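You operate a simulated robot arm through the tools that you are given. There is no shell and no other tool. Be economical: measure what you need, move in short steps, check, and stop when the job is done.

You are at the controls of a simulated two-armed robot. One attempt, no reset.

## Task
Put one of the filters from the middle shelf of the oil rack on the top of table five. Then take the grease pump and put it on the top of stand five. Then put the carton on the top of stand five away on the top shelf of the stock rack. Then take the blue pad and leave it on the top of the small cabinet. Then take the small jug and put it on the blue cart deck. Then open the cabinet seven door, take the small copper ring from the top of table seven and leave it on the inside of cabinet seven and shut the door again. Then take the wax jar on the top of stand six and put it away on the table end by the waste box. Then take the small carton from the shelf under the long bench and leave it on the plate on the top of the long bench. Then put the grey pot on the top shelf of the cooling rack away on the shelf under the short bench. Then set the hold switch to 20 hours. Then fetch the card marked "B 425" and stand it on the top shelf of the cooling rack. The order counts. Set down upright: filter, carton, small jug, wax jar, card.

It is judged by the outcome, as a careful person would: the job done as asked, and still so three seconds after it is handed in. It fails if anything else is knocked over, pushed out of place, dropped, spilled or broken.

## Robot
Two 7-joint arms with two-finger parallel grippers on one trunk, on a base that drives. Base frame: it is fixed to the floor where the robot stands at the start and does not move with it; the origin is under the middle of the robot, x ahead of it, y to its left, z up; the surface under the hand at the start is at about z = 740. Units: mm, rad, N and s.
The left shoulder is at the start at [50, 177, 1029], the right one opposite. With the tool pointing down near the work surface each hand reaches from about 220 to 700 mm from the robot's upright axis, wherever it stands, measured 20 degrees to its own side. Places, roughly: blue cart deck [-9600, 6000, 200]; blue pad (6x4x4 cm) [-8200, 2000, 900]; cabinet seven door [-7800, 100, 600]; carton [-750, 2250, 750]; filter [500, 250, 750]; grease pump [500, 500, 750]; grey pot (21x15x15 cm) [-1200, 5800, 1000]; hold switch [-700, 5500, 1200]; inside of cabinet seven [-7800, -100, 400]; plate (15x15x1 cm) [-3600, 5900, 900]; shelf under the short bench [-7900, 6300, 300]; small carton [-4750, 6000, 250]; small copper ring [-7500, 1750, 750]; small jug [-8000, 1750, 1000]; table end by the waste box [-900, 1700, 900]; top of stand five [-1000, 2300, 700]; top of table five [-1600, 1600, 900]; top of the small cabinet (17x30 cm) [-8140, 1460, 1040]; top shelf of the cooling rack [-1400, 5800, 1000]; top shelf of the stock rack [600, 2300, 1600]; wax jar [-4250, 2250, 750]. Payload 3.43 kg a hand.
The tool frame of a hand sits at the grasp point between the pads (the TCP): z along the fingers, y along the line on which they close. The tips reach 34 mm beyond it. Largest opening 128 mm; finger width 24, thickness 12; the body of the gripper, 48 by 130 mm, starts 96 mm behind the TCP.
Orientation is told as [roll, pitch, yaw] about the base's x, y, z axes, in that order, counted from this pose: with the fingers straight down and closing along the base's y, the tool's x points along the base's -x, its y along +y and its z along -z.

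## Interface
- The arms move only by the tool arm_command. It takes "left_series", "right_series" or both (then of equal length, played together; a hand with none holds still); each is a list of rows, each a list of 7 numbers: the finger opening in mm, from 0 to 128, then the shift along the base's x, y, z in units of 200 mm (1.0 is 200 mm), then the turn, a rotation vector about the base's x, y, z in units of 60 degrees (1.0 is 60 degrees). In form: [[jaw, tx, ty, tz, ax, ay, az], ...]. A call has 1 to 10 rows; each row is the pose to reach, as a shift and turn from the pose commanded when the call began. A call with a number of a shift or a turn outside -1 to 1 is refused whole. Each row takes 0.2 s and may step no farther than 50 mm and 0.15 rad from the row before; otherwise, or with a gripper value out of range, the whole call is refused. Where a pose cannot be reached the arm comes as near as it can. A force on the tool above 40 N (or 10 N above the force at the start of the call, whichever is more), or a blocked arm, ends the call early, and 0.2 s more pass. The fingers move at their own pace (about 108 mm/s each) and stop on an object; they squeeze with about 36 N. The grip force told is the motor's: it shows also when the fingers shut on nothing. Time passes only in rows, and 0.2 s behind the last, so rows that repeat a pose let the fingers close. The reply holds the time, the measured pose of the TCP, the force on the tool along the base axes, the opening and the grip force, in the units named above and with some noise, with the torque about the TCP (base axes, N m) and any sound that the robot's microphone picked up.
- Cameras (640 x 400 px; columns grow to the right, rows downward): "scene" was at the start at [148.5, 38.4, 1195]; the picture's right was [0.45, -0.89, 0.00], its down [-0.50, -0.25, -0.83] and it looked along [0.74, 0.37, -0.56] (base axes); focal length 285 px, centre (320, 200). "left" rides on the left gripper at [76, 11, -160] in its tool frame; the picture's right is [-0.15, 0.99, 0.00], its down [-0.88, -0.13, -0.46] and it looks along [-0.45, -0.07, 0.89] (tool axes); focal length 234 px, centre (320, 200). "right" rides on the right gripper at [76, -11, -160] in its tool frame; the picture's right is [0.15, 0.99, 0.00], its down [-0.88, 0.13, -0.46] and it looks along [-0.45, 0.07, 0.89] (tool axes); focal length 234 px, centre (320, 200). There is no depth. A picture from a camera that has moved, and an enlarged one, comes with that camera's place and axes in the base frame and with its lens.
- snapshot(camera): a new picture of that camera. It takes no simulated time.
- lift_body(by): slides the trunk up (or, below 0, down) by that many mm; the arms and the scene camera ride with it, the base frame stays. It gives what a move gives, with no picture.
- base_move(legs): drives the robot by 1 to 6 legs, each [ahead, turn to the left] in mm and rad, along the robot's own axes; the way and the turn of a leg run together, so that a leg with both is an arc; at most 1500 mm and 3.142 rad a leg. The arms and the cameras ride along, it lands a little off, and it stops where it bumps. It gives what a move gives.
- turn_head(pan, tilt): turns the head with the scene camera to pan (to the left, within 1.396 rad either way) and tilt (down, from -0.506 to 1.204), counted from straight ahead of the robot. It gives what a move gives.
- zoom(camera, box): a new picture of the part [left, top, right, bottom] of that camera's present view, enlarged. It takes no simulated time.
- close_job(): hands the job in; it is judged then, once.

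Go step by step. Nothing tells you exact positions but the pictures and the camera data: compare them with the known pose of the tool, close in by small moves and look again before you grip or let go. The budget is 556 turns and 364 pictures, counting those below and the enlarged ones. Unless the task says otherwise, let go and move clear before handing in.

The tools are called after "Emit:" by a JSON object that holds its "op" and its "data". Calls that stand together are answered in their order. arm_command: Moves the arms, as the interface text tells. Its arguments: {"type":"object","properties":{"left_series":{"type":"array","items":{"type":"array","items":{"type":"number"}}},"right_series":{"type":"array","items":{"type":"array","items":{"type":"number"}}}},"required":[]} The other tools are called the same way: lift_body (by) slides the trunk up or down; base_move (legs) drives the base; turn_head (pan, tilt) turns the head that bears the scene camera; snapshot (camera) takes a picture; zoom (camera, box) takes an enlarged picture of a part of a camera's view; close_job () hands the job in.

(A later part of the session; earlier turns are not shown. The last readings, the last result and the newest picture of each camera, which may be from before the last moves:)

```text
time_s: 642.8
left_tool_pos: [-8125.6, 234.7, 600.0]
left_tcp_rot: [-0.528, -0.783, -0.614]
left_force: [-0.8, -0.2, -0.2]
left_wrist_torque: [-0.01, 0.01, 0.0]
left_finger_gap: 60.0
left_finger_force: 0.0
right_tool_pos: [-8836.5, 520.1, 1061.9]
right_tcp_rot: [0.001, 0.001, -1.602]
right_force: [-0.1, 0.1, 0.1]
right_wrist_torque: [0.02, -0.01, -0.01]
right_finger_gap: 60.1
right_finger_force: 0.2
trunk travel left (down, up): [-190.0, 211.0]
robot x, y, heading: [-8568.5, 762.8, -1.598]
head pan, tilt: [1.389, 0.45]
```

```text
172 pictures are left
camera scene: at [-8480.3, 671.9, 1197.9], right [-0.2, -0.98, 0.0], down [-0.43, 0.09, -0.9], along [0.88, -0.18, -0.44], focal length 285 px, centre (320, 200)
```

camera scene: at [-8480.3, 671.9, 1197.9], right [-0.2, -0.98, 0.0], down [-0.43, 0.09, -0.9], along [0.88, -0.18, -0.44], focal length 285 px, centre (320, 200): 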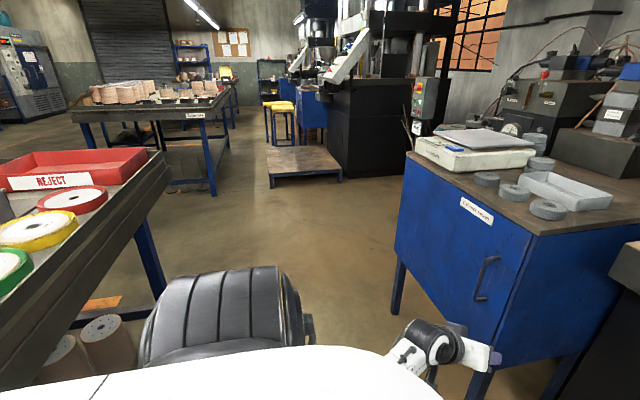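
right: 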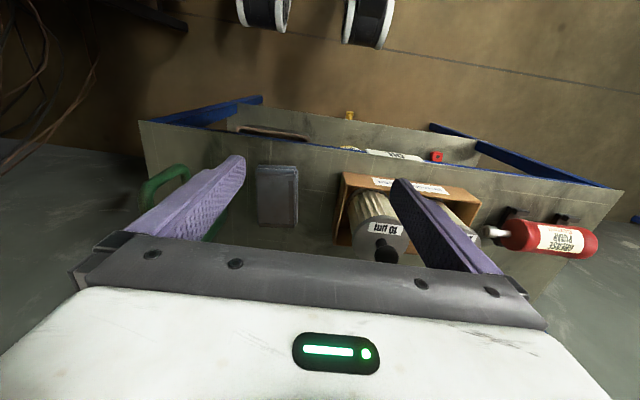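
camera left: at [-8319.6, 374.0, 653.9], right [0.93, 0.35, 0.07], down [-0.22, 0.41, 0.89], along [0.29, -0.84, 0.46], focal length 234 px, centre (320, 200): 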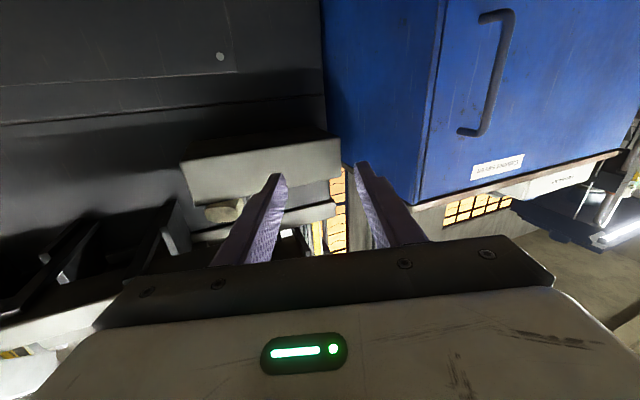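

Freed and level. Lesson: with the elbow down, keep the trunk up. I'll now rotate the hand to point left (+x), closing along y, computed from the current pose, and watch for lean.

Emit:
{"op": "arm_command", "data": {"left_series": [[60, 0, 0.05, 0.08, -0.0034, -0.079, 0.103], [60, 0, 0.1, 0.16, -0.0068, -0.158, 0.206], [60, 0, 0.15, 0.24, -0.01, -0.237, 0.309], [60, 0, 0.2, 0.32, -0.0136, -0.317, 0.413], [60, 0, 0.25, 0.4, -0.017, -0.396, 0.516]]}}

Emit:
{"op": "arm_command", "data": {"left_series": [[60, 0, 0, 0.02, -0.0034, -0.079, 0.103], [60, 0, 0, 0.04, -0.0068, -0.158, 0.206], [60, 0, 0, 0.06, -0.01, -0.237, 0.309], [60, 0, 0, 0.08, -0.0136, -0.317, 0.413], [60, 0, 0, 0.1, -0.017, -0.396, 0.516]]}}

Emit:
{"op": "snapshot", "data": {"camera": "scene"}}

```text
time_s: 643.6
left_tool_pos: [-8044.2, 270.8, 691.7]
left_tcp_rot: [-0.089, -1.164, -0.682]
left_force: [-0.3, 0.4, -0.1]
left_wrist_torque: [-0.01, 0.0, -0.02]
left_finger_gap: 59.9
left_finger_force: 0.0
right_tool_pos: [-8836.2, 519.7, 1062.6]
right_tcp_rot: [0.001, 0.001, -1.6]
right_force: [-0.7, -0.8, 0.7]
right_wrist_torque: [-0.01, 0.03, 0.01]
right_finger_gap: 60.0
right_finger_force: 0.0
trunk travel left (down, up): [-190.0, 211.0]
robot x, y, heading: [-8573.2, 762.4, -1.597]
head pan, tilt: [1.389, 0.45]
stopped in row 3 (left hand): the arm was blocked; the commanded pose is now the measured one
```

```text
time_s: 644.2
left_tool_pos: [-7970.2, 286.2, 755.5]
left_tcp_rot: [0.901, -1.356, -1.428]
left_force: [0.1, 0.6, 0.1]
left_wrist_torque: [-0.02, 0.0, -0.03]
left_finger_gap: 60.1
left_finger_force: 0.0
right_tool_pos: [-8834.7, 520.6, 1062.7]
right_tcp_rot: [0.001, 0.0, -1.6]
right_force: [-0.4, 0.4, -1.2]
right_wrist_torque: [-0.03, 0.0, -0.02]
right_finger_gap: 60.2
right_finger_force: 0.1
trunk travel left (down, up): [-190.0, 211.0]
robot x, y, heading: [-8565.8, 758.9, -1.593]
head pan, tilt: [1.389, 0.45]
stopped in row 2 (left hand): the arm was blocked; the commanded pose is now the measured one
```

```text
171 pictures are left
camera scene: at [-8480.2, 672.1, 1198.0], right [-0.2, -0.98, 0.0], down [-0.43, 0.09, -0.9], along [0.88, -0.18, -0.44], focal length 285 px, centre (320, 200)
```

scene: 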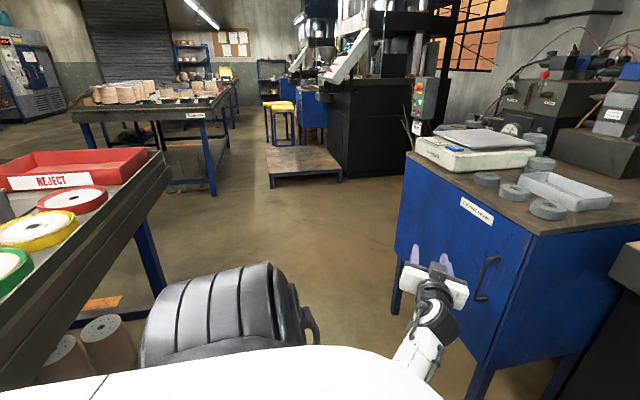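

The pose is close to pointing left but the arm keeps jamming. I'll bring the left hand back to its neutral fingers-down pose via a computed rotation, then use the right arm.

Emit:
{"op": "arm_command", "data": {"left_series": [[60, -0.1, 0.1, 0.12, 0.0975, 0.066, -0.0595], [60, -0.22, 0.15, 0.24, 0.195, 0.133, -0.119], [60, -0.36, 0.15, 0.36, 0.2925, 0.199, -0.1785], [60, -0.52, 0.12, 0.48, 0.39, 0.265, -0.238], [60, -0.68, 0.08, 0.6, 0.4875, 0.332, -0.2975], [60, -0.85, 0.05, 0.7, 0.585, 0.398, -0.357]]}}

Emit:
{"op": "snapshot", "data": {"camera": "scene"}}

```text
time_s: 645.6
left_tool_pos: [-8140.9, 297.8, 896.5]
left_tcp_rot: [0.366, -0.656, -1.335]
left_force: [-0.5, 0.5, 0.9]
left_wrist_torque: [-0.02, -0.03, 0.01]
left_finger_gap: 59.9
left_finger_force: 0.0
right_tool_pos: [-8836.9, 518.3, 1062.5]
right_tcp_rot: [0.004, 0.001, -1.602]
right_force: [0.1, -0.2, -0.3]
right_wrist_torque: [0.01, -0.02, 0.03]
right_finger_gap: 59.7
right_finger_force: 0.0
trunk travel left (down, up): [-190.0, 211.0]
robot x, y, heading: [-8566.8, 762.3, -1.591]
head pan, tilt: [1.389, 0.45]
```

```text
170 pictures are left
camera scene: at [-8481.1, 672.0, 1198.0], right [-0.2, -0.98, 0.0], down [-0.42, 0.09, -0.9], along [0.88, -0.18, -0.43], focal length 285 px, centre (320, 200)
```

scene: 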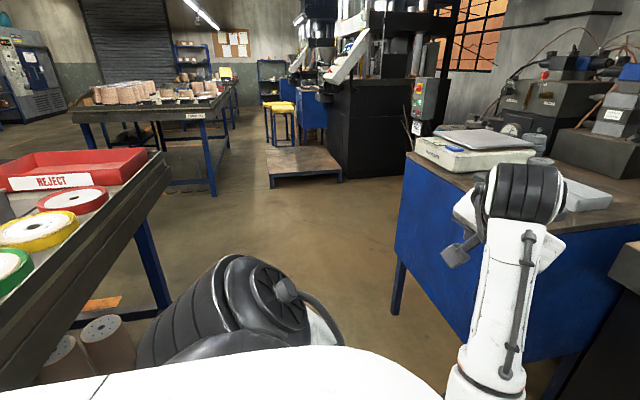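

It moved freely. Second half of the same rotation.

Emit:
{"op": "arm_command", "data": {"left_series": [[60, -0.15, 0, 0.12, 0.0975, 0.066, -0.0595], [60, -0.3, 0, 0.24, 0.195, 0.133, -0.119], [60, -0.45, 0, 0.36, 0.2925, 0.199, -0.1785], [60, -0.6, 0, 0.48, 0.39, 0.265, -0.238], [60, -0.72, 0, 0.6, 0.4875, 0.332, -0.2975], [60, -0.84, 0, 0.7, 0.585, 0.398, -0.357]]}}

Emit:
{"op": "snapshot", "data": {"camera": "scene"}}

```text
time_s: 647.0
left_tool_pos: [-8204.6, 262.6, 1019.9]
left_tcp_rot: [0.064, -0.081, -1.525]
left_force: [0.7, -0.9, -0.8]
left_wrist_torque: [0.04, -0.02, -0.02]
left_finger_gap: 60.2
left_finger_force: 0.0
left hand out of reach, approached as far as the arm can: row 2, 3, 4, 5, 6
right_tool_pos: [-8837.0, 519.7, 1063.1]
right_tcp_rot: [0.001, 0.003, -1.601]
right_force: [0.7, 0.3, 0.7]
right_wrist_torque: [0.02, -0.04, 0.0]
right_finger_gap: 60.0
right_finger_force: 0.0
trunk travel left (down, up): [-190.0, 211.0]
robot x, y, heading: [-8567.7, 758.8, -1.594]
head pan, tilt: [1.389, 0.45]
```

```text
169 pictures are left
camera scene: at [-8480.6, 671.6, 1198.0], right [-0.2, -0.98, 0.0], down [-0.43, 0.09, -0.9], along [0.88, -0.18, -0.43], focal length 285 px, centre (320, 200)
```

scene: 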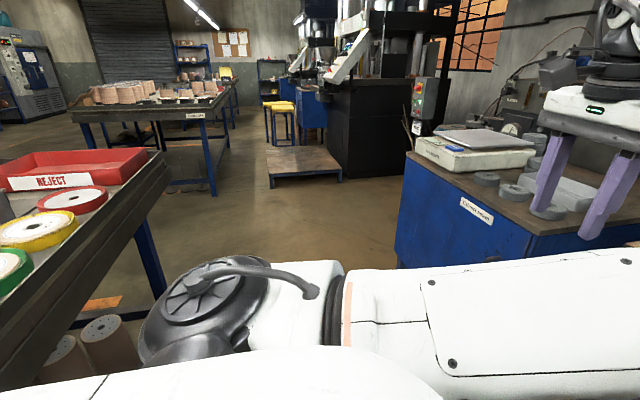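

The left hand is back to a usable pose. I'll raise the trunk, then move the robot along +x so the right hand can hook the handle from the side.

Emit:
{"op": "lift_body", "data": {"by": 150}}

Emit:
{"op": "base_move", "data": {"legs": [[0, 1.59], [400, 0], [0, -1.57]]}}

Emit:
{"op": "turn_head", "data": {"pan": 0.2, "tilt": 0.6}}

Emit:
{"op": "snapshot", "data": {"camera": "scene"}}

```text
time_s: 648.7
left_tool_pos: [-8203.4, 263.3, 1172.2]
left_tcp_rot: [0.058, -0.092, -1.524]
left_force: [0.4, 0.0, 0.1]
left_wrist_torque: [-0.02, 0.01, -0.03]
left_finger_gap: 60.1
left_finger_force: 0.1
right_tool_pos: [-8836.2, 519.9, 1211.4]
right_tcp_rot: [0.002, 0.003, -1.6]
right_force: [0.2, -0.1, -1.0]
right_wrist_torque: [-0.01, 0.0, 0.01]
right_finger_gap: 60.1
right_finger_force: 0.0
trunk travel left (down, up): [-340.0, 61.0]
robot x, y, heading: [-8570.8, 763.4, -1.596]
head pan, tilt: [1.389, 0.45]
```

```text
time_s: 658.9
left_tool_pos: [-7787.0, 258.4, 1173.5]
left_tcp_rot: [0.06, -0.091, -1.507]
left_force: [-0.6, 0.2, 0.0]
left_wrist_torque: [-0.01, 0.03, 0.01]
left_finger_gap: 59.8
left_finger_force: 0.0
right_tool_pos: [-8423.6, 505.1, 1211.9]
right_tcp_rot: [0.002, 0.002, -1.584]
right_force: [0.3, 0.3, -0.2]
right_wrist_torque: [-0.01, -0.02, 0.01]
right_finger_gap: 60.1
right_finger_force: 0.1
trunk travel left (down, up): [-340.0, 61.0]
robot x, y, heading: [-8158.9, 750.5, -1.584]
head pan, tilt: [1.389, 0.45]
```

```text
time_s: 660.2
left_tool_pos: [-7787.4, 258.3, 1173.4]
left_tcp_rot: [0.059, -0.091, -1.503]
left_force: [0.5, -0.3, -0.3]
left_wrist_torque: [0.01, 0.01, -0.03]
left_finger_gap: 59.9
left_finger_force: 0.1
right_tool_pos: [-8424.4, 505.6, 1213.3]
right_tcp_rot: [0.003, 0.002, -1.584]
right_force: [0.3, -0.1, -0.1]
right_wrist_torque: [0.0, 0.03, -0.01]
right_finger_gap: 60.1
right_finger_force: 0.1
trunk travel left (down, up): [-340.0, 61.0]
robot x, y, heading: [-8159.1, 751.7, -1.578]
head pan, tilt: [0.201, 0.6]
```

```text
168 pictures are left
camera scene: at [-8143.8, 594.0, 1334.4], right [-0.98, -0.19, 0.0], down [-0.11, 0.55, -0.83], along [0.16, -0.81, -0.56], focal length 285 px, centre (320, 200)
```

scene: 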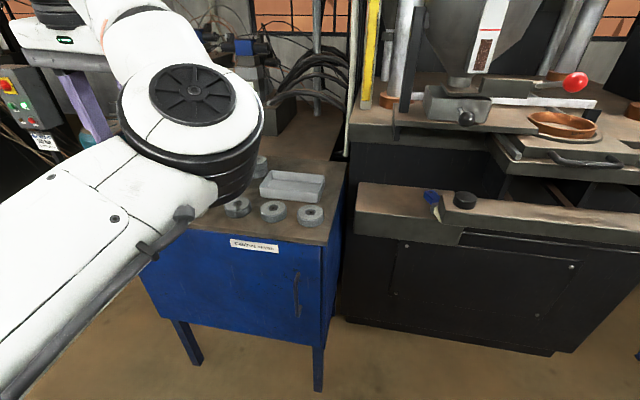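

Now I'll rotate the right hand to horizontal, pointing left (+x), in free space.

Emit:
{"op": "arm_command", "data": {"right_series": [[60, 0.08, -0.04, 0, -0.072, -0.072, 0.072], [60, 0.16, -0.09, 0, -0.144, -0.144, 0.144], [60, 0.25, -0.14, -0.05, -0.2165, -0.2165, 0.2165], [60, 0.34, -0.19, -0.1, -0.289, -0.289, 0.289], [60, 0.43, -0.24, -0.17, -0.361, -0.361, 0.361], [60, 0.52, -0.29, -0.24, -0.433, -0.433, 0.433], [60, 0.6, -0.34, -0.32, -0.505, -0.505, 0.505], [60, 0.685, -0.39, -0.4, -0.577, -0.577, 0.577]]}}

Emit:
{"op": "arm_command", "data": {"right_series": [[60, 0.08, -0.04, 0, -0.072, -0.072, 0.072], [60, 0.16, -0.09, 0, -0.144, -0.144, 0.144], [60, 0.25, -0.14, -0.05, -0.2165, -0.2165, 0.2165], [60, 0.34, -0.19, -0.1, -0.289, -0.289, 0.289], [60, 0.43, -0.24, -0.17, -0.361, -0.361, 0.361], [60, 0.52, -0.29, -0.24, -0.433, -0.433, 0.433], [60, 0.6, -0.34, -0.32, -0.505, -0.505, 0.505], [60, 0.685, -0.39, -0.4, -0.577, -0.577, 0.577]]}}

Emit:
{"op": "snapshot", "data": {"camera": "scene"}}

```text
time_s: 662.0
left_tool_pos: [-7787.2, 258.8, 1172.5]
left_tcp_rot: [0.056, -0.093, -1.503]
left_force: [0.1, -0.3, -1.2]
left_wrist_torque: [0.01, -0.04, 0.01]
left_finger_gap: 60.2
left_finger_force: 0.0
right_tool_pos: [-8286.9, 429.4, 1131.6]
right_tcp_rot: [0.475, -0.727, -1.125]
right_force: [0.2, -0.5, 0.4]
right_wrist_torque: [-0.05, -0.04, -0.02]
right_finger_gap: 59.9
right_finger_force: 0.1
trunk travel left (down, up): [-340.0, 61.0]
robot x, y, heading: [-8154.7, 748.4, -1.576]
head pan, tilt: [0.201, 0.6]
```

```text
time_s: 664.0
left_tool_pos: [-7785.0, 258.2, 1172.8]
left_tcp_rot: [0.058, -0.092, -1.503]
left_force: [-0.8, 0.3, -1.2]
left_wrist_torque: [0.02, 0.01, 0.0]
left_finger_gap: 60.0
left_finger_force: 0.1
right_tool_pos: [-8134.0, 340.4, 1124.8]
right_tcp_rot: [-2.355, -1.418, 2.369]
right_force: [0.1, 0.4, 0.1]
right_wrist_torque: [0.01, -0.03, 0.01]
right_finger_gap: 60.0
right_finger_force: 0.0
right hand out of reach, approached as far as the arm can: row 4, 5, 6, 7
trunk travel left (down, up): [-340.0, 61.0]
robot x, y, heading: [-8160.1, 750.0, -1.58]
head pan, tilt: [0.201, 0.6]
stopped in row 8 (right hand): the arm was blocked; the commanded pose is now the measured one
```

```text
167 pictures are left
camera scene: at [-8144.1, 593.5, 1334.4], right [-0.98, -0.19, 0.0], down [-0.11, 0.56, -0.82], along [0.16, -0.81, -0.57], focal length 285 px, centre (320, 200)
```

scene: 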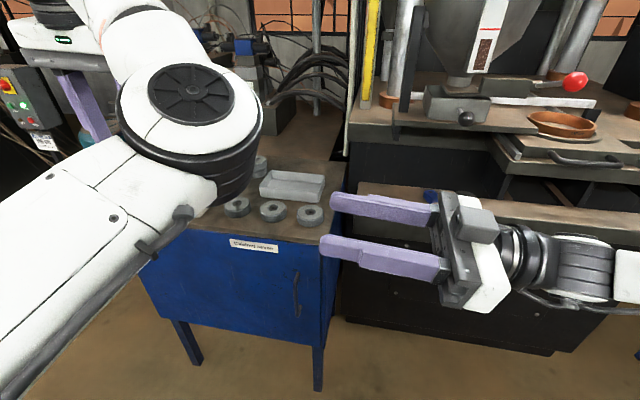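

The right hand now points +x with jaws closing along y. Before lowering, I'll pull the left hand back from over the cabinet.

Emit:
{"op": "arm_command", "data": {"left_series": [[60, 0, 0.2, 0, 0, 0, 0], [60, 0, 0.4, 0, 0, 0, 0], [60, 0, 0.6, 0, 0, 0, 0], [60, 0, 0.75, 0, 0, 0, 0]]}}

Emit:
{"op": "lift_body", "data": {"by": -150}}

Emit:
{"op": "snapshot", "data": {"camera": "scene"}}

```text
time_s: 665.0
left_tool_pos: [-7745.7, 413.9, 1175.9]
left_tcp_rot: [0.041, -0.1, -1.474]
left_force: [-0.2, 0.1, -0.1]
left_wrist_torque: [-0.02, -0.01, -0.01]
left_finger_gap: 60.2
left_finger_force: 0.0
left hand out of reach, approached as far as the arm can: row 1, 2, 3, 4
right_tool_pos: [-8133.9, 341.9, 1125.1]
right_tcp_rot: [-2.35, -1.421, 2.367]
right_force: [-0.1, 0.2, -0.8]
right_wrist_torque: [0.0, 0.0, 0.01]
right_finger_gap: 60.1
right_finger_force: 0.0
trunk travel left (down, up): [-340.0, 61.0]
robot x, y, heading: [-8159.6, 752.1, -1.578]
head pan, tilt: [0.201, 0.6]
```

```text
time_s: 666.8
left_tool_pos: [-7744.7, 413.0, 1023.8]
left_tcp_rot: [0.05, -0.091, -1.474]
left_force: [0.9, -0.1, -0.3]
left_wrist_torque: [-0.03, 0.03, -0.01]
left_finger_gap: 60.0
left_finger_force: 0.2
right_tool_pos: [-8133.9, 343.0, 974.0]
right_tcp_rot: [-2.351, -1.42, 2.366]
right_force: [0.0, -0.7, 0.4]
right_wrist_torque: [-0.05, 0.0, -0.02]
right_finger_gap: 60.1
right_finger_force: 0.1
trunk travel left (down, up): [-190.0, 211.0]
robot x, y, heading: [-8161.0, 752.2, -1.579]
head pan, tilt: [0.201, 0.6]
```

```text
166 pictures are left
camera scene: at [-8143.8, 594.2, 1184.5], right [-0.98, -0.19, 0.0], down [-0.11, 0.55, -0.83], along [0.16, -0.81, -0.56], focal length 285 px, centre (320, 200)
```

scene: 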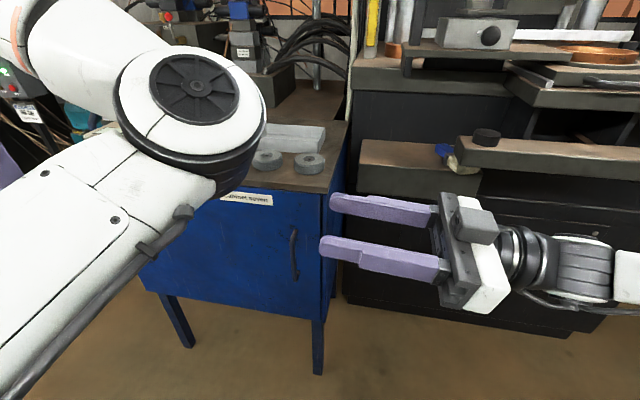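

Lowering the trunk a further 120 mm and bringing the right hand to handle height, still in front of the door.

Emit:
{"op": "lift_body", "data": {"by": -120}}

Emit:
{"op": "arm_command", "data": {"right_series": [[60, 0, 0, -0.2, 0, 0, 0], [60, 0, 0, -0.4, 0, 0, 0], [60, 0, 0, -0.6, 0, 0, 0], [60, 0, 0, -0.8, 0, 0, 0]]}}

Emit:
{"op": "snapshot", "data": {"camera": "scene"}}

Emit:
{"op": "snapshot", "data": {"camera": "right"}}

```text
time_s: 668.3
left_tool_pos: [-7745.0, 414.5, 903.8]
left_tcp_rot: [0.048, -0.093, -1.473]
left_force: [-0.2, -0.1, -0.2]
left_wrist_torque: [0.02, 0.01, 0.0]
left_finger_gap: 59.9
left_finger_force: 0.0
right_tool_pos: [-8134.5, 342.2, 854.8]
right_tcp_rot: [-2.35, -1.419, 2.365]
right_force: [-0.1, -0.4, 0.7]
right_wrist_torque: [0.0, -0.05, 0.04]
right_finger_gap: 60.1
right_finger_force: 0.1
trunk travel left (down, up): [-70.0, 331.0]
robot x, y, heading: [-8155.8, 751.0, -1.577]
head pan, tilt: [0.201, 0.6]
```

```text
time_s: 669.3
left_tool_pos: [-7744.8, 413.6, 904.6]
left_tcp_rot: [0.05, -0.093, -1.473]
left_force: [-0.4, 0.4, -0.9]
left_wrist_torque: [-0.02, -0.01, 0.02]
left_finger_gap: 60.0
left_finger_force: 0.2
right_tool_pos: [-8130.4, 342.6, 694.6]
right_tcp_rot: [-2.352, -1.42, 2.366]
right_force: [0.5, 0.0, 0.3]
right_wrist_torque: [-0.01, 0.03, -0.04]
right_finger_gap: 59.8
right_finger_force: 0.1
trunk travel left (down, up): [-70.0, 331.0]
robot x, y, heading: [-8159.2, 752.2, -1.579]
head pan, tilt: [0.201, 0.6]
```

```text
165 pictures are left
camera scene: at [-8143.8, 594.1, 1064.5], right [-0.98, -0.19, 0.0], down [-0.11, 0.55, -0.83], along [0.16, -0.81, -0.56], focal length 285 px, centre (320, 200)
```

scene: 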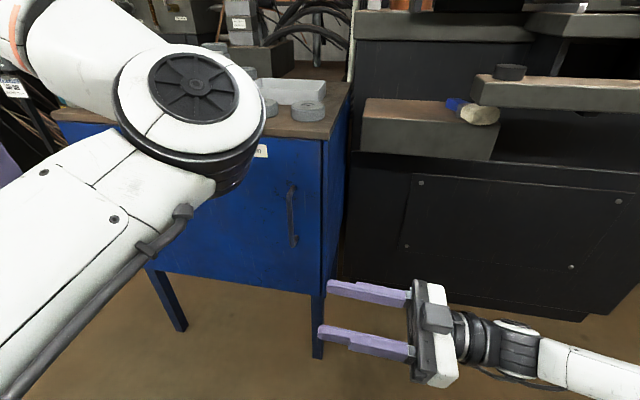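

```text
164 pictures are left
camera right: at [-8282.4, 319.8, 604.8], right [0.01, 0.97, -0.25], down [-0.55, 0.21, 0.81], along [0.84, 0.13, 0.53], focal length 234 px, centre (320, 200)
```

right: 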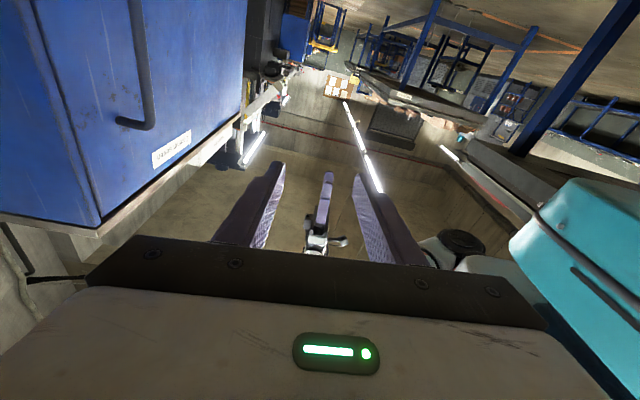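

Bar located at x -7994, y 137; the door face is y 99. I'll move to y 142 with jaws at 40 mm, then slide in so the rear finger passes behind the bar.

Emit:
{"op": "arm_command", "data": {"right_series": [[40, 0, -0.2, 0, 0, 0, 0], [40, 0, -0.4, 0, 0, 0, 0], [40, 0, -0.6, 0, 0, 0, 0], [40, 0, -0.8, 0, 0, 0, 0], [40, 0, -1.0, 0, 0, 0, 0]]}}

Emit:
{"op": "snapshot", "data": {"camera": "right"}}

Emit:
{"op": "zoom", "data": {"camera": "scene", "box": [220, 150, 420, 275]}}

```text
time_s: 670.5
left_tool_pos: [-7746.0, 413.4, 903.2]
left_tcp_rot: [0.048, -0.092, -1.474]
left_force: [-0.1, -0.1, 0.1]
left_wrist_torque: [0.03, 0.0, -0.01]
left_finger_gap: 59.9
left_finger_force: 0.1
right_tool_pos: [-8137.5, 142.0, 696.2]
right_tcp_rot: [-2.352, -1.42, 2.365]
right_force: [-5.2, -1.8, 0.8]
right_wrist_torque: [-0.06, 0.22, 0.25]
right_finger_gap: 40.1
right_finger_force: 0.1
trunk travel left (down, up): [-70.0, 331.0]
robot x, y, heading: [-8158.8, 751.2, -1.584]
head pan, tilt: [0.201, 0.6]
```

```text
163 pictures are left
camera right: at [-8288.6, 119.9, 606.9], right [0.01, 0.97, -0.25], down [-0.55, 0.21, 0.81], along [0.84, 0.13, 0.53], focal length 234 px, centre (320, 200)
```

right: 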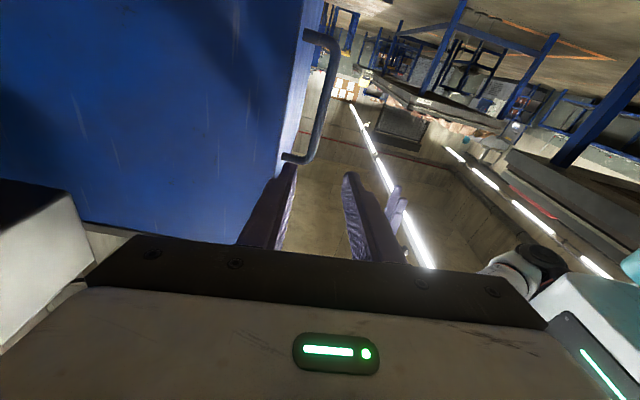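

```text
3.20 times, centred on (320, 212) of scene
camera zoom: at [-8143.4, 594.0, 1064.4], right [-0.98, -0.19, 0.0], down [-0.11, 0.55, -0.82], along [0.16, -0.81, -0.57], focal length 913 px, centre (320, 160)
```

zoom: 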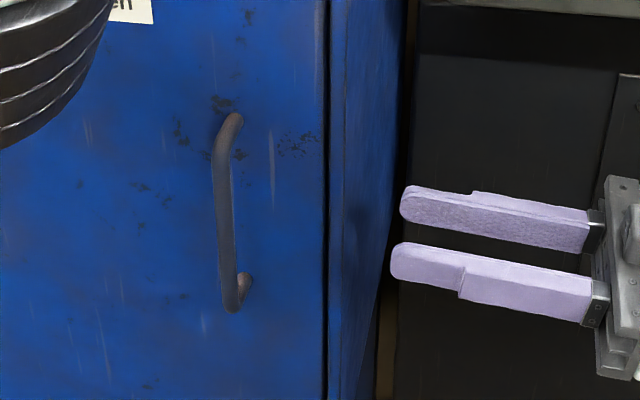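

The geometry projects correctly: the rear finger will pass between door and bar. Sliding in slowly.

Emit:
{"op": "arm_command", "data": {"right_series": [[40, 0.2, -0.015, 0, 0, 0, 0], [40, 0.35, -0.015, 0, 0, 0, 0], [40, 0.5, -0.015, 0, 0, 0, 0], [40, 0.6, -0.015, 0, 0, 0, 0], [40, 0.7, -0.015, 0, 0, 0, 0]]}}

Emit:
{"op": "snapshot", "data": {"camera": "right"}}

Emit:
{"op": "zoom", "data": {"camera": "scene", "box": [220, 150, 420, 275]}}

```text
time_s: 671.7
left_tool_pos: [-7745.1, 412.8, 903.7]
left_tcp_rot: [0.049, -0.093, -1.472]
left_force: [-0.8, 0.1, 0.5]
left_wrist_torque: [-0.01, -0.03, 0.0]
left_finger_gap: 60.0
left_finger_force: 0.0
right_tool_pos: [-8008.5, 164.0, 697.4]
right_tcp_rot: [-2.356, -1.422, 2.37]
right_force: [-0.3, -0.3, 0.5]
right_wrist_torque: [0.01, 0.0, 0.01]
right_finger_gap: 39.9
right_finger_force: 0.0
right hand out of reach, approached as far as the arm can: row 1, 2, 3, 4, 5
trunk travel left (down, up): [-70.0, 331.0]
robot x, y, heading: [-8160.5, 751.6, -1.579]
head pan, tilt: [0.201, 0.6]
```

```text
161 pictures are left
camera right: at [-8159.3, 141.4, 608.1], right [0.01, 0.97, -0.25], down [-0.55, 0.21, 0.81], along [0.84, 0.13, 0.53], focal length 234 px, centre (320, 200)
```

right: 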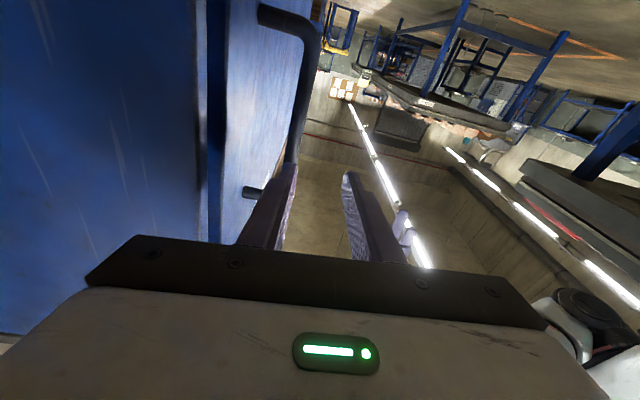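

```text
3.20 times, centred on (320, 212) of scene
camera zoom: at [-8144.1, 594.0, 1064.4], right [-0.98, -0.19, 0.0], down [-0.11, 0.55, -0.83], along [0.16, -0.81, -0.56], focal length 913 px, centre (320, 160)
```

zoom: 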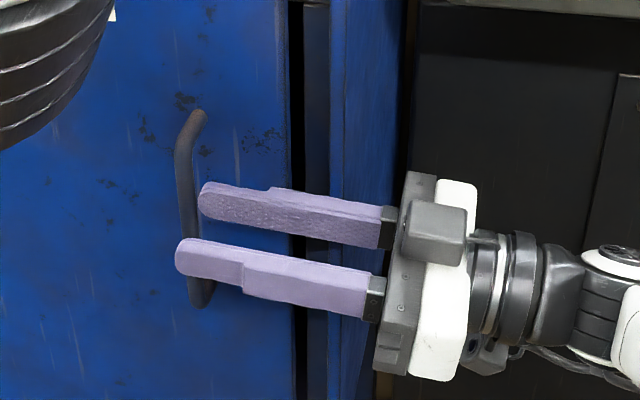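

The door is now visibly open a few centimetres. I'll retreat the hand, move the base 80 mm forward for reach, and insert closed fingers behind the door's free edge to swing it open.

Emit:
{"op": "arm_command", "data": {"right_series": [[40, -0.2, 0.05, 0, 0, 0, 0], [20, -0.4, 0.1, 0, 0, 0, 0], [0, -0.6, 0.15, 0, 0, 0, 0], [0, -0.7, 0.2, 0, 0, 0, 0]]}}

Emit:
{"op": "base_move", "data": {"legs": [[85, 0]]}}

Emit:
{"op": "snapshot", "data": {"camera": "right"}}

Emit:
{"op": "snapshot", "data": {"camera": "scene"}}

```text
time_s: 672.7
left_tool_pos: [-7745.2, 412.8, 904.5]
left_tcp_rot: [0.05, -0.092, -1.474]
left_force: [-0.6, -0.5, -0.3]
left_wrist_torque: [0.0, 0.0, -0.02]
left_finger_gap: 60.0
left_finger_force: 0.1
right_tool_pos: [-8147.4, 203.0, 694.6]
right_tcp_rot: [-2.35, -1.42, 2.367]
right_force: [0.8, 0.6, -0.1]
right_wrist_torque: [-0.02, 0.03, 0.0]
right_finger_gap: 0.2
right_finger_force: 32.8
trunk travel left (down, up): [-70.0, 331.0]
robot x, y, heading: [-8161.1, 751.8, -1.578]
head pan, tilt: [0.201, 0.6]
```

```text
time_s: 673.8
left_tool_pos: [-7745.9, 330.1, 903.9]
left_tcp_rot: [0.048, -0.092, -1.473]
left_force: [-0.4, -0.4, -0.1]
left_wrist_torque: [-0.01, -0.01, 0.02]
left_finger_gap: 60.1
left_finger_force: 0.0
right_tool_pos: [-8147.9, 118.4, 696.3]
right_tcp_rot: [-2.352, -1.422, 2.37]
right_force: [-0.8, 0.3, -0.2]
right_wrist_torque: [-0.03, -0.02, -0.05]
right_finger_gap: 0.0
right_finger_force: 32.8
trunk travel left (down, up): [-70.0, 331.0]
robot x, y, heading: [-8161.4, 670.5, -1.583]
head pan, tilt: [0.201, 0.6]
```

```text
159 pictures are left
camera right: at [-8298.7, 95.9, 606.1], right [0.01, 0.97, -0.25], down [-0.55, 0.21, 0.81], along [0.84, 0.13, 0.53], focal length 234 px, centre (320, 200)
```

right: 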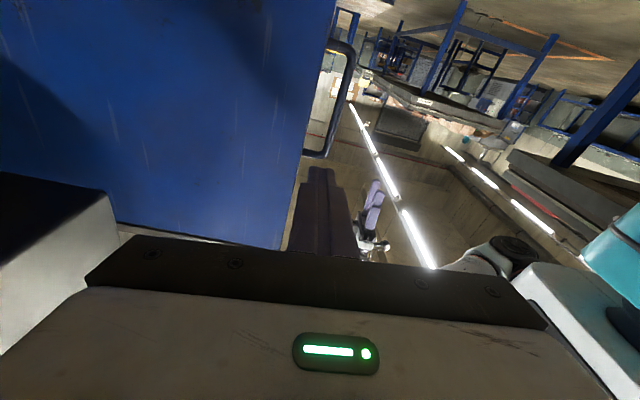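

```text
158 pictures are left
camera scene: at [-8144.4, 510.3, 1064.4], right [-0.98, -0.19, 0.0], down [-0.11, 0.55, -0.83], along [0.16, -0.81, -0.56], focal length 285 px, centre (320, 200)
```

scene: 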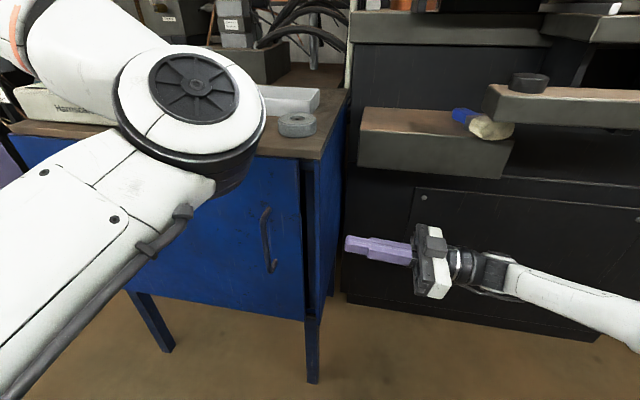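

I'll zoom on the gap between frame and door from the wrist camera.

Emit:
{"op": "zoom", "data": {"camera": "right", "box": [240, 40, 400, 190]}}

Emit:
{"op": "zoom", "data": {"camera": "scene", "box": [220, 130, 440, 268]}}

```text
2.67 times, centred on (320, 115) of right
camera zoom: at [-8298.7, 95.9, 606.1], right [0.01, 0.97, -0.25], down [-0.55, 0.21, 0.81], along [0.84, 0.13, 0.53], focal length 624 px, centre (320, 427)
```

zoom: 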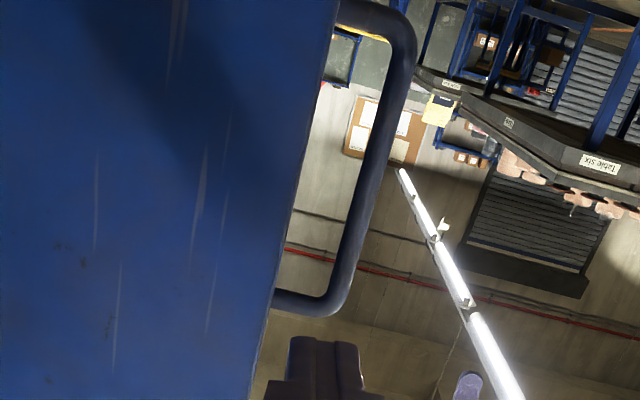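

```text
2.90 times, centred on (330, 199) of scene
camera zoom: at [-8144.4, 510.3, 1064.4], right [-0.98, -0.19, 0.0], down [-0.11, 0.55, -0.83], along [0.16, -0.81, -0.56], focal length 827 px, centre (291, 203)
```

zoom: 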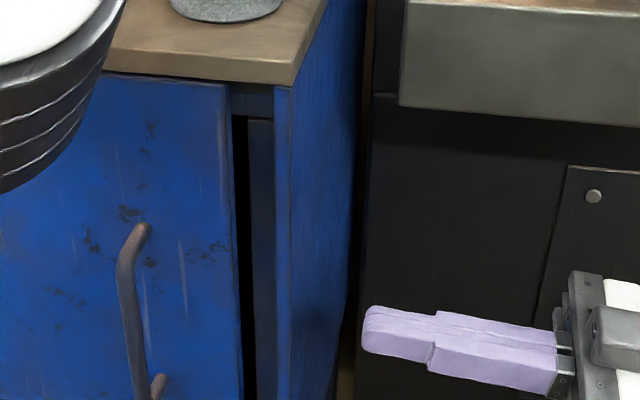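

The door is just slightly ajar with the bar still at y about 135. I'll do the hook as planned now that reach is better: jaws 40, y 139, slide in to the bar.

Emit:
{"op": "arm_command", "data": {"right_series": [[20, 0, 0.05, 0, 0, 0, 0], [40, 0, 0.1, 0, 0, 0, 0], [40, 0.15, 0.1, 0, 0, 0, 0], [40, 0.3, 0.1, 0, 0, 0, 0], [40, 0.45, 0.1, 0, 0, 0, 0], [40, 0.55, 0.1, 0, 0, 0, 0]]}}

Emit:
{"op": "snapshot", "data": {"camera": "right"}}

Emit:
{"op": "zoom", "data": {"camera": "scene", "box": [220, 150, 420, 275]}}

```text
time_s: 675.2
left_tool_pos: [-7744.8, 332.6, 903.6]
left_tcp_rot: [0.046, -0.091, -1.469]
left_force: [-0.2, 0.8, -0.3]
left_wrist_torque: [-0.02, 0.01, -0.02]
left_finger_gap: 60.0
left_finger_force: 0.0
right_tool_pos: [-8039.2, 138.1, 696.7]
right_tcp_rot: [-2.351, -1.423, 2.364]
right_force: [1.2, 0.6, -0.2]
right_wrist_torque: [0.0, 0.0, -0.02]
right_finger_gap: 39.2
right_finger_force: 0.0
trunk travel left (down, up): [-70.0, 331.0]
robot x, y, heading: [-8160.2, 668.9, -1.578]
head pan, tilt: [0.201, 0.6]
```

```text
155 pictures are left
camera right: at [-8189.7, 115.7, 607.1], right [0.01, 0.97, -0.25], down [-0.55, 0.21, 0.81], along [0.84, 0.13, 0.53], focal length 234 px, centre (320, 200)
```

right: 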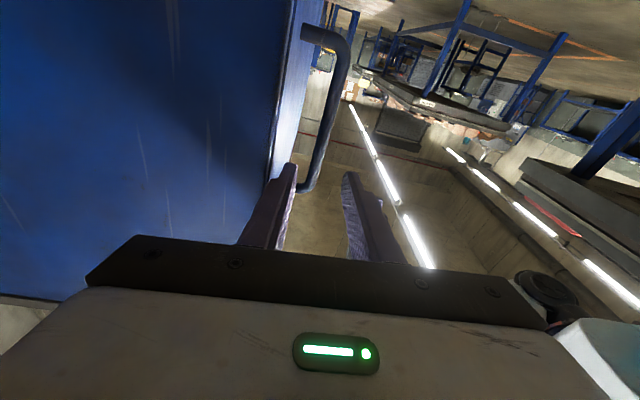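

```text
3.20 times, centred on (320, 212) of scene
camera zoom: at [-8144.4, 510.4, 1064.5], right [-0.98, -0.19, 0.0], down [-0.11, 0.55, -0.83], along [0.16, -0.81, -0.56], focal length 913 px, centre (320, 160)
```

zoom: 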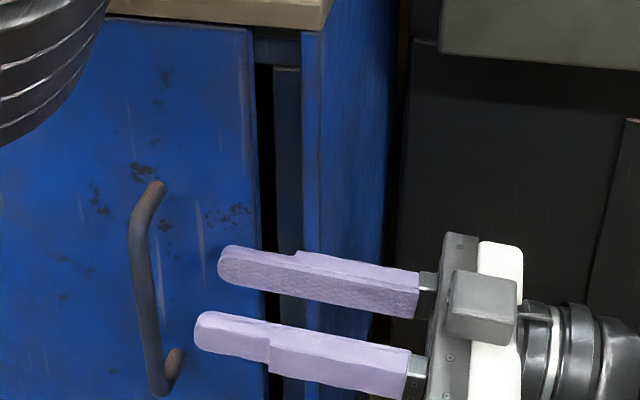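

Aligned: the bar is between the two finger lines. Sliding in 45 mm and closing.

Emit:
{"op": "arm_command", "data": {"right_series": [[40, 0.12, 0, 0, 0, 0, 0], [40, 0.24, 0, 0, 0, 0, 0], [25, 0.24, 0, 0, 0, 0, 0], [10, 0.24, 0, 0, 0, 0, 0], [5, 0.24, 0, 0, 0, 0, 0], [5, 0.24, 0, 0, 0, 0, 0]]}}

Emit:
{"op": "zoom", "data": {"camera": "scene", "box": [220, 150, 420, 275]}}

```text
time_s: 676.6
left_tool_pos: [-7744.6, 330.5, 903.7]
left_tcp_rot: [0.046, -0.091, -1.469]
left_force: [-0.5, -0.7, 0.1]
left_wrist_torque: [-0.02, -0.01, -0.02]
left_finger_gap: 59.6
left_finger_force: 0.0
right_tool_pos: [-7990.6, 133.7, 696.2]
right_tcp_rot: [-2.367, -1.424, 2.377]
right_force: [1.8, -19.8, 5.7]
right_wrist_torque: [1.25, 0.36, -0.49]
right_finger_gap: 14.1
right_finger_force: 44.8
trunk travel left (down, up): [-70.0, 331.0]
robot x, y, heading: [-8158.3, 669.0, -1.579]
head pan, tilt: [0.201, 0.6]
```

```text
3.20 times, centred on (320, 212) of scene
camera zoom: at [-8144.4, 509.4, 1064.3], right [-0.98, -0.19, 0.0], down [-0.11, 0.56, -0.82], along [0.16, -0.81, -0.57], focal length 913 px, centre (320, 160)
```

zoom: 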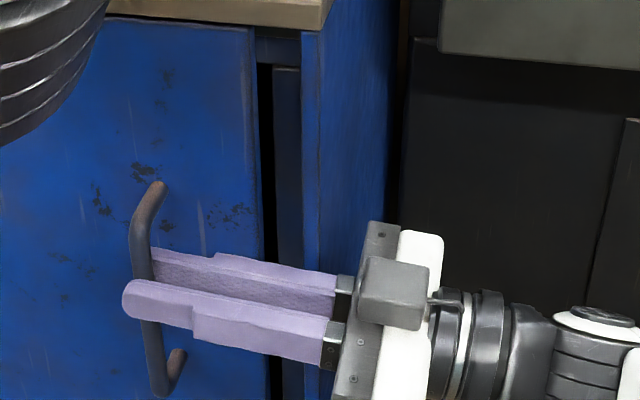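

Hooked: the rear finger is behind the bar. Pulling along the door's arc, turning the hand with it.

Emit:
{"op": "arm_command", "data": {"right_series": [[5, 0.0135, 0.143, 0, 0, 0, -0.048], [5, 0.0345, 0.286, 0, 0, 0, -0.0955], [5, 0.062, 0.43, 0, 0, 0, -0.143], [5, 0.097, 0.567, 0, 0, 0, -0.191], [5, 0.139, 0.705, 0, 0, 0, -0.239], [5, 0.1875, 0.84, 0, 0, 0, -0.2865]]}}

Emit:
{"op": "snapshot", "data": {"camera": "scene"}}

```text
time_s: 676.9
left_tool_pos: [-7744.5, 331.7, 903.4]
left_tcp_rot: [0.047, -0.092, -1.466]
left_force: [0.9, 0.1, 1.0]
left_wrist_torque: [0.0, 0.03, -0.02]
left_finger_gap: 60.0
left_finger_force: 0.1
right_tool_pos: [-7995.8, 135.6, 695.5]
right_tcp_rot: [-2.397, -1.425, 2.355]
right_force: [-2.0, -1.2, -2.3]
right_wrist_torque: [1.28, -0.72, -0.2]
right_finger_gap: 14.2
right_finger_force: 44.5
trunk travel left (down, up): [-70.0, 331.0]
robot x, y, heading: [-8159.7, 667.8, -1.579]
head pan, tilt: [0.201, 0.6]
stopped in row 1 (right hand): the force on the tool passed its limit at 48 N (the readings are from after the stop); the commanded pose is now the measured one
```

```text
152 pictures are left
camera scene: at [-8144.6, 509.6, 1064.2], right [-0.98, -0.19, 0.0], down [-0.11, 0.55, -0.82], along [0.16, -0.81, -0.57], focal length 285 px, centre (320, 200)
```

scene: 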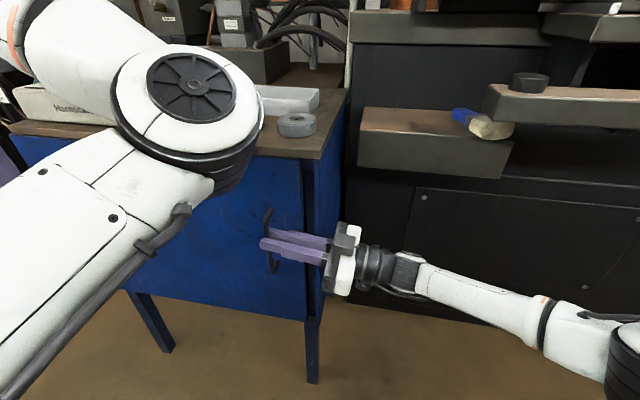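

The force spike came from pulling too fast. I'll pull slowly, 6–8 mm per row.

Emit:
{"op": "arm_command", "data": {"right_series": [[5, 0.001, 0.02, 0, 0, 0, -0.005], [5, 0.003, 0.05, 0, 0, 0, -0.015], [5, 0.006, 0.085, 0, 0, 0, -0.027], [5, 0.01, 0.12, 0, 0, 0, -0.039], [5, 0.015, 0.16, 0, 0, 0, -0.052], [5, 0.021, 0.2, 0, 0, 0, -0.066], [5, 0.027, 0.24, 0, 0, 0, -0.08], [5, 0.034, 0.28, 0, 0, 0, -0.093], [5, 0.041, 0.32, 0, 0, 0, -0.107], [5, 0.049, 0.36, 0, 0, 0, -0.12]]}}

Emit:
{"op": "snapshot", "data": {"camera": "scene"}}

```text
time_s: 677.7
left_tool_pos: [-7744.0, 330.4, 903.3]
left_tcp_rot: [0.046, -0.09, -1.465]
left_force: [0.2, -0.4, -0.7]
left_wrist_torque: [0.03, 0.0, 0.03]
left_finger_gap: 60.0
left_finger_force: 0.0
right_tool_pos: [-7998.0, 137.1, 695.8]
right_tcp_rot: [-2.354, -1.433, 2.26]
right_force: [-0.7, -1.0, -1.8]
right_wrist_torque: [1.33, -0.12, -0.16]
right_finger_gap: 14.0
right_finger_force: 45.2
trunk travel left (down, up): [-70.0, 331.0]
robot x, y, heading: [-8159.9, 669.4, -1.577]
head pan, tilt: [0.201, 0.6]
stopped in row 3 (right hand): the force on the tool passed its limit at 42 N (the readings are from after the stop); the commanded pose is now the measured one
```

```text
151 pictures are left
camera scene: at [-8144.4, 509.0, 1064.3], right [-0.98, -0.19, 0.0], down [-0.11, 0.56, -0.82], along [0.16, -0.81, -0.57], focal length 285 px, centre (320, 200)
```

scene: 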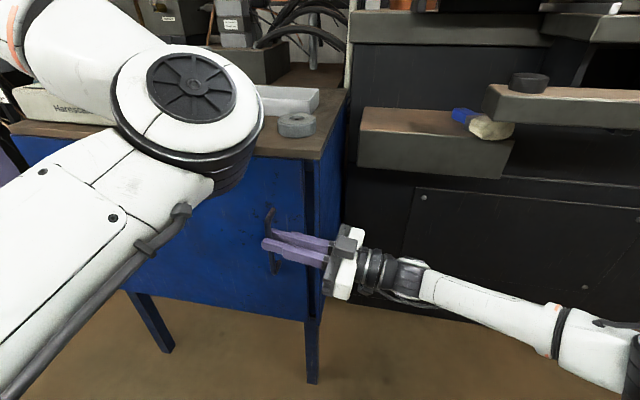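

I'll loosen the jaws so the rear finger just hooks the bar, and pull straight out without twisting.

Emit:
{"op": "arm_command", "data": {"right_series": [[24, 0, 0, 0, 0, 0, 0], [24, 0, 0.03, 0, 0, 0, 0], [24, 0, 0.06, 0, 0, 0, 0], [24, 0.002, 0.09, 0, 0, 0, 0], [24, 0.004, 0.12, 0, 0, 0, 0], [24, 0.006, 0.15, 0, 0, 0, 0], [24, 0.009, 0.18, 0, 0, 0, 0], [24, 0.012, 0.21, 0, 0, 0, 0]]}}

Emit:
{"op": "zoom", "data": {"camera": "scene", "box": [220, 150, 420, 275]}}

```text
time_s: 679.0
left_tool_pos: [-7745.1, 328.9, 901.8]
left_tcp_rot: [0.046, -0.09, -1.467]
left_force: [-0.3, 0.1, 0.5]
left_wrist_torque: [0.02, -0.01, 0.01]
left_finger_gap: 60.1
left_finger_force: 0.1
right_tool_pos: [-8006.4, 146.6, 696.5]
right_tcp_rot: [-2.301, -1.433, 2.173]
right_force: [-1.9, -16.8, 1.0]
right_wrist_torque: [0.3, 0.17, -0.47]
right_finger_gap: 34.0
right_finger_force: 8.8
trunk travel left (down, up): [-70.0, 331.0]
robot x, y, heading: [-8160.9, 667.7, -1.579]
head pan, tilt: [0.201, 0.6]
stopped in row 6 (right hand): the force on the tool passed its limit at 42 N (the readings are from after the stop); the commanded pose is now the measured one
```

```text
3.20 times, centred on (320, 212) of scene
camera zoom: at [-8144.8, 507.8, 1064.2], right [-0.98, -0.19, 0.0], down [-0.11, 0.56, -0.82], along [0.16, -0.81, -0.57], focal length 913 px, centre (320, 160)
```

zoom: 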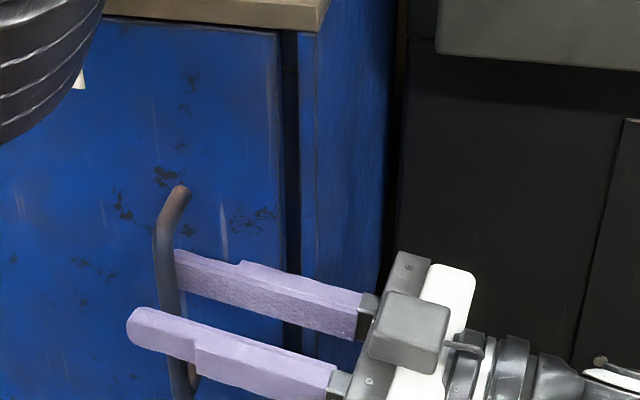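

Resistance seems abnormal, since the door moved easily before I drove forward. I'll check whether my left arm is blocking it.

Emit:
{"op": "snapshot", "data": {"camera": "left"}}

Emit:
{"op": "turn_head", "data": {"pan": 0.6, "tilt": 0.9}}

Emit:
{"op": "snapshot", "data": {"camera": "scene"}}

```text
149 pictures are left
camera left: at [-7750.4, 419.6, 1054.9], right [1.0, -0.04, 0.06], down [-0.06, -0.85, 0.53], along [0.03, -0.53, -0.85], focal length 234 px, centre (320, 200)
```

left: 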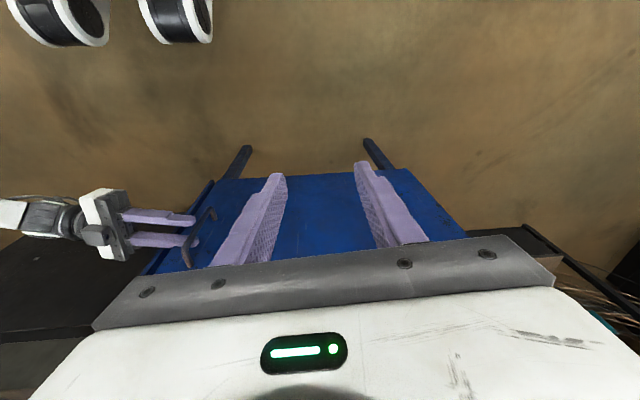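

```text
time_s: 679.9
left_tool_pos: [-7743.5, 328.5, 904.0]
left_tcp_rot: [0.049, -0.09, -1.467]
left_force: [-0.2, 0.0, 0.0]
left_wrist_torque: [-0.02, 0.03, 0.0]
left_finger_gap: 59.9
left_finger_force: 0.1
right_tool_pos: [-8004.8, 149.9, 697.3]
right_tcp_rot: [-2.307, -1.434, 2.184]
right_force: [-2.2, -26.5, 5.4]
right_wrist_torque: [0.31, 0.03, -0.66]
right_finger_gap: 39.1
right_finger_force: 13.0
trunk travel left (down, up): [-70.0, 331.0]
robot x, y, heading: [-8158.9, 667.1, -1.583]
head pan, tilt: [0.6, 0.901]
```

```text
148 pictures are left
camera scene: at [-8119.5, 531.9, 1039.6], right [-0.83, -0.56, 0.0], down [-0.44, 0.65, -0.62], along [0.35, -0.52, -0.78], focal length 285 px, centre (320, 200)
```

scene: 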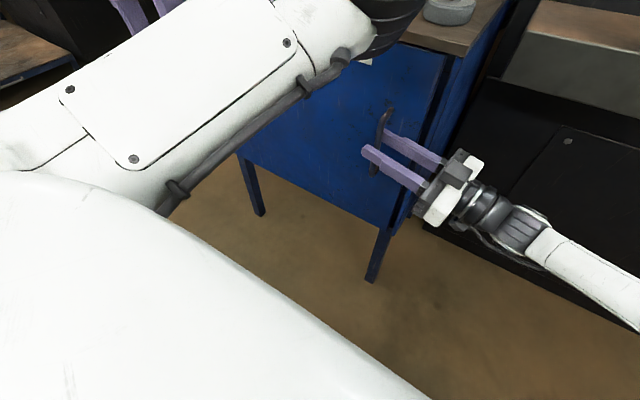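

The left arm is clear. The door edge computes to about y 120–150 and seems damped or stiff, so I'll grip firmly and pull very slowly (2 mm per row).

Emit:
{"op": "arm_command", "data": {"right_series": [[20, 0, -0.02, 0, 0, 0, 0], [5, 0, -0.04, 0, 0, 0, 0], [5, 0, -0.06, 0, 0, 0, 0], [5, 0, -0.06, 0, 0, 0, 0], [5, 0, -0.05, 0, 0, 0, 0], [5, 0, -0.04, 0, 0, 0, 0], [5, 0, -0.03, 0, 0, 0, 0], [5, 0, -0.02, 0, 0, 0, 0], [5, 0, -0.01, 0, 0, 0, 0], [5, 0, 0, 0, 0, 0, 0]]}}

Emit:
{"op": "arm_command", "data": {"right_series": [[5, 0, 0.01, 0, 0, 0, 0], [5, 0, 0.02, 0, 0, 0, 0], [5, 0, 0.03, 0, 0, 0, 0], [5, 0, 0.04, 0, 0, 0, 0], [5, 0, 0.05, 0, 0, 0, 0], [5, 0, 0.06, 0, 0, 0, 0], [5, 0, 0.07, 0, 0, 0, 0], [5, 0, 0.08, 0, 0, 0, 0], [5, 0, 0.09, 0, 0, 0, 0], [5, 0, 0.1, 0, 0, 0, 0]]}}

```text
time_s: 682.1
left_tool_pos: [-7744.7, 327.4, 903.4]
left_tcp_rot: [0.048, -0.091, -1.47]
left_force: [0.6, -0.3, 0.4]
left_wrist_torque: [-0.01, 0.01, 0.0]
left_finger_gap: 60.2
left_finger_force: 0.0
right_tool_pos: [-8008.9, 138.7, 698.4]
right_tcp_rot: [-2.291, -1.436, 2.139]
right_force: [-1.2, -18.4, 1.1]
right_wrist_torque: [0.29, 0.18, -0.44]
right_finger_gap: 15.2
right_finger_force: 8.9
trunk travel left (down, up): [-70.0, 331.0]
robot x, y, heading: [-8160.6, 664.6, -1.582]
head pan, tilt: [0.6, 0.901]
stopped in row 10 (right hand): the force on the tool passed its limit at 40 N (the readings are from after the stop); the commanded pose is now the measured one
```

```text
time_s: 683.2
left_tool_pos: [-7743.4, 328.2, 903.3]
left_tcp_rot: [0.047, -0.091, -1.469]
left_force: [0.1, 0.1, -0.5]
left_wrist_torque: [-0.04, -0.03, 0.03]
left_finger_gap: 60.3
left_finger_force: 0.1
right_tool_pos: [-8013.0, 139.8, 698.1]
right_tcp_rot: [-2.264, -1.441, 2.095]
right_force: [0.1, -17.6, 1.5]
right_wrist_torque: [0.27, 0.19, -0.49]
right_finger_gap: 15.1
right_finger_force: 8.9
trunk travel left (down, up): [-70.0, 331.0]
robot x, y, heading: [-8162.6, 666.9, -1.584]
head pan, tilt: [0.6, 0.901]
stopped in row 5 (right hand): the force on the tool passed its limit at 40 N (the readings are from after the stop); the commanded pose is now the measured one
```

I'll look at the door from above with the left wrist camera, enlarged.

Emit:
{"op": "zoom", "data": {"camera": "left", "box": [100, 130, 340, 280]}}

Emit:
{"op": "snapshot", "data": {"camera": "right"}}

```text
2.67 times, centred on (220, 205) of left
camera zoom: at [-7750.2, 419.1, 1054.7], right [1.0, -0.04, 0.06], down [-0.06, -0.85, 0.53], along [0.03, -0.53, -0.85], focal length 624 px, centre (587, 187)
```

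zoom: 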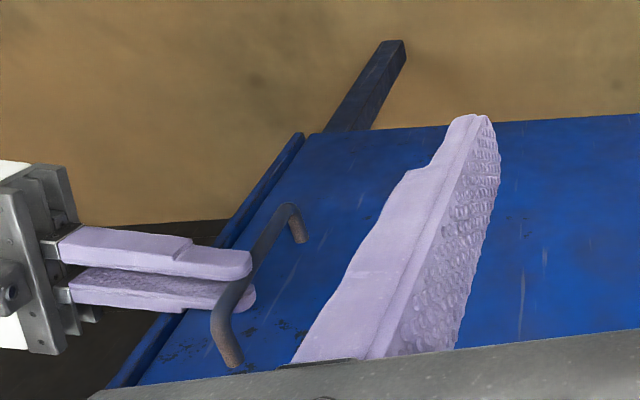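

```text
146 pictures are left
camera right: at [-8166.8, 146.2, 612.0], right [0.18, 0.95, -0.24], down [-0.48, 0.3, 0.82], along [0.86, -0.03, 0.51], focal length 234 px, centre (320, 200)
```

right: 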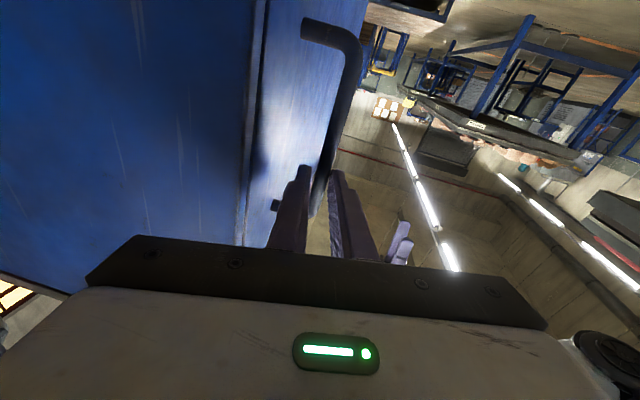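

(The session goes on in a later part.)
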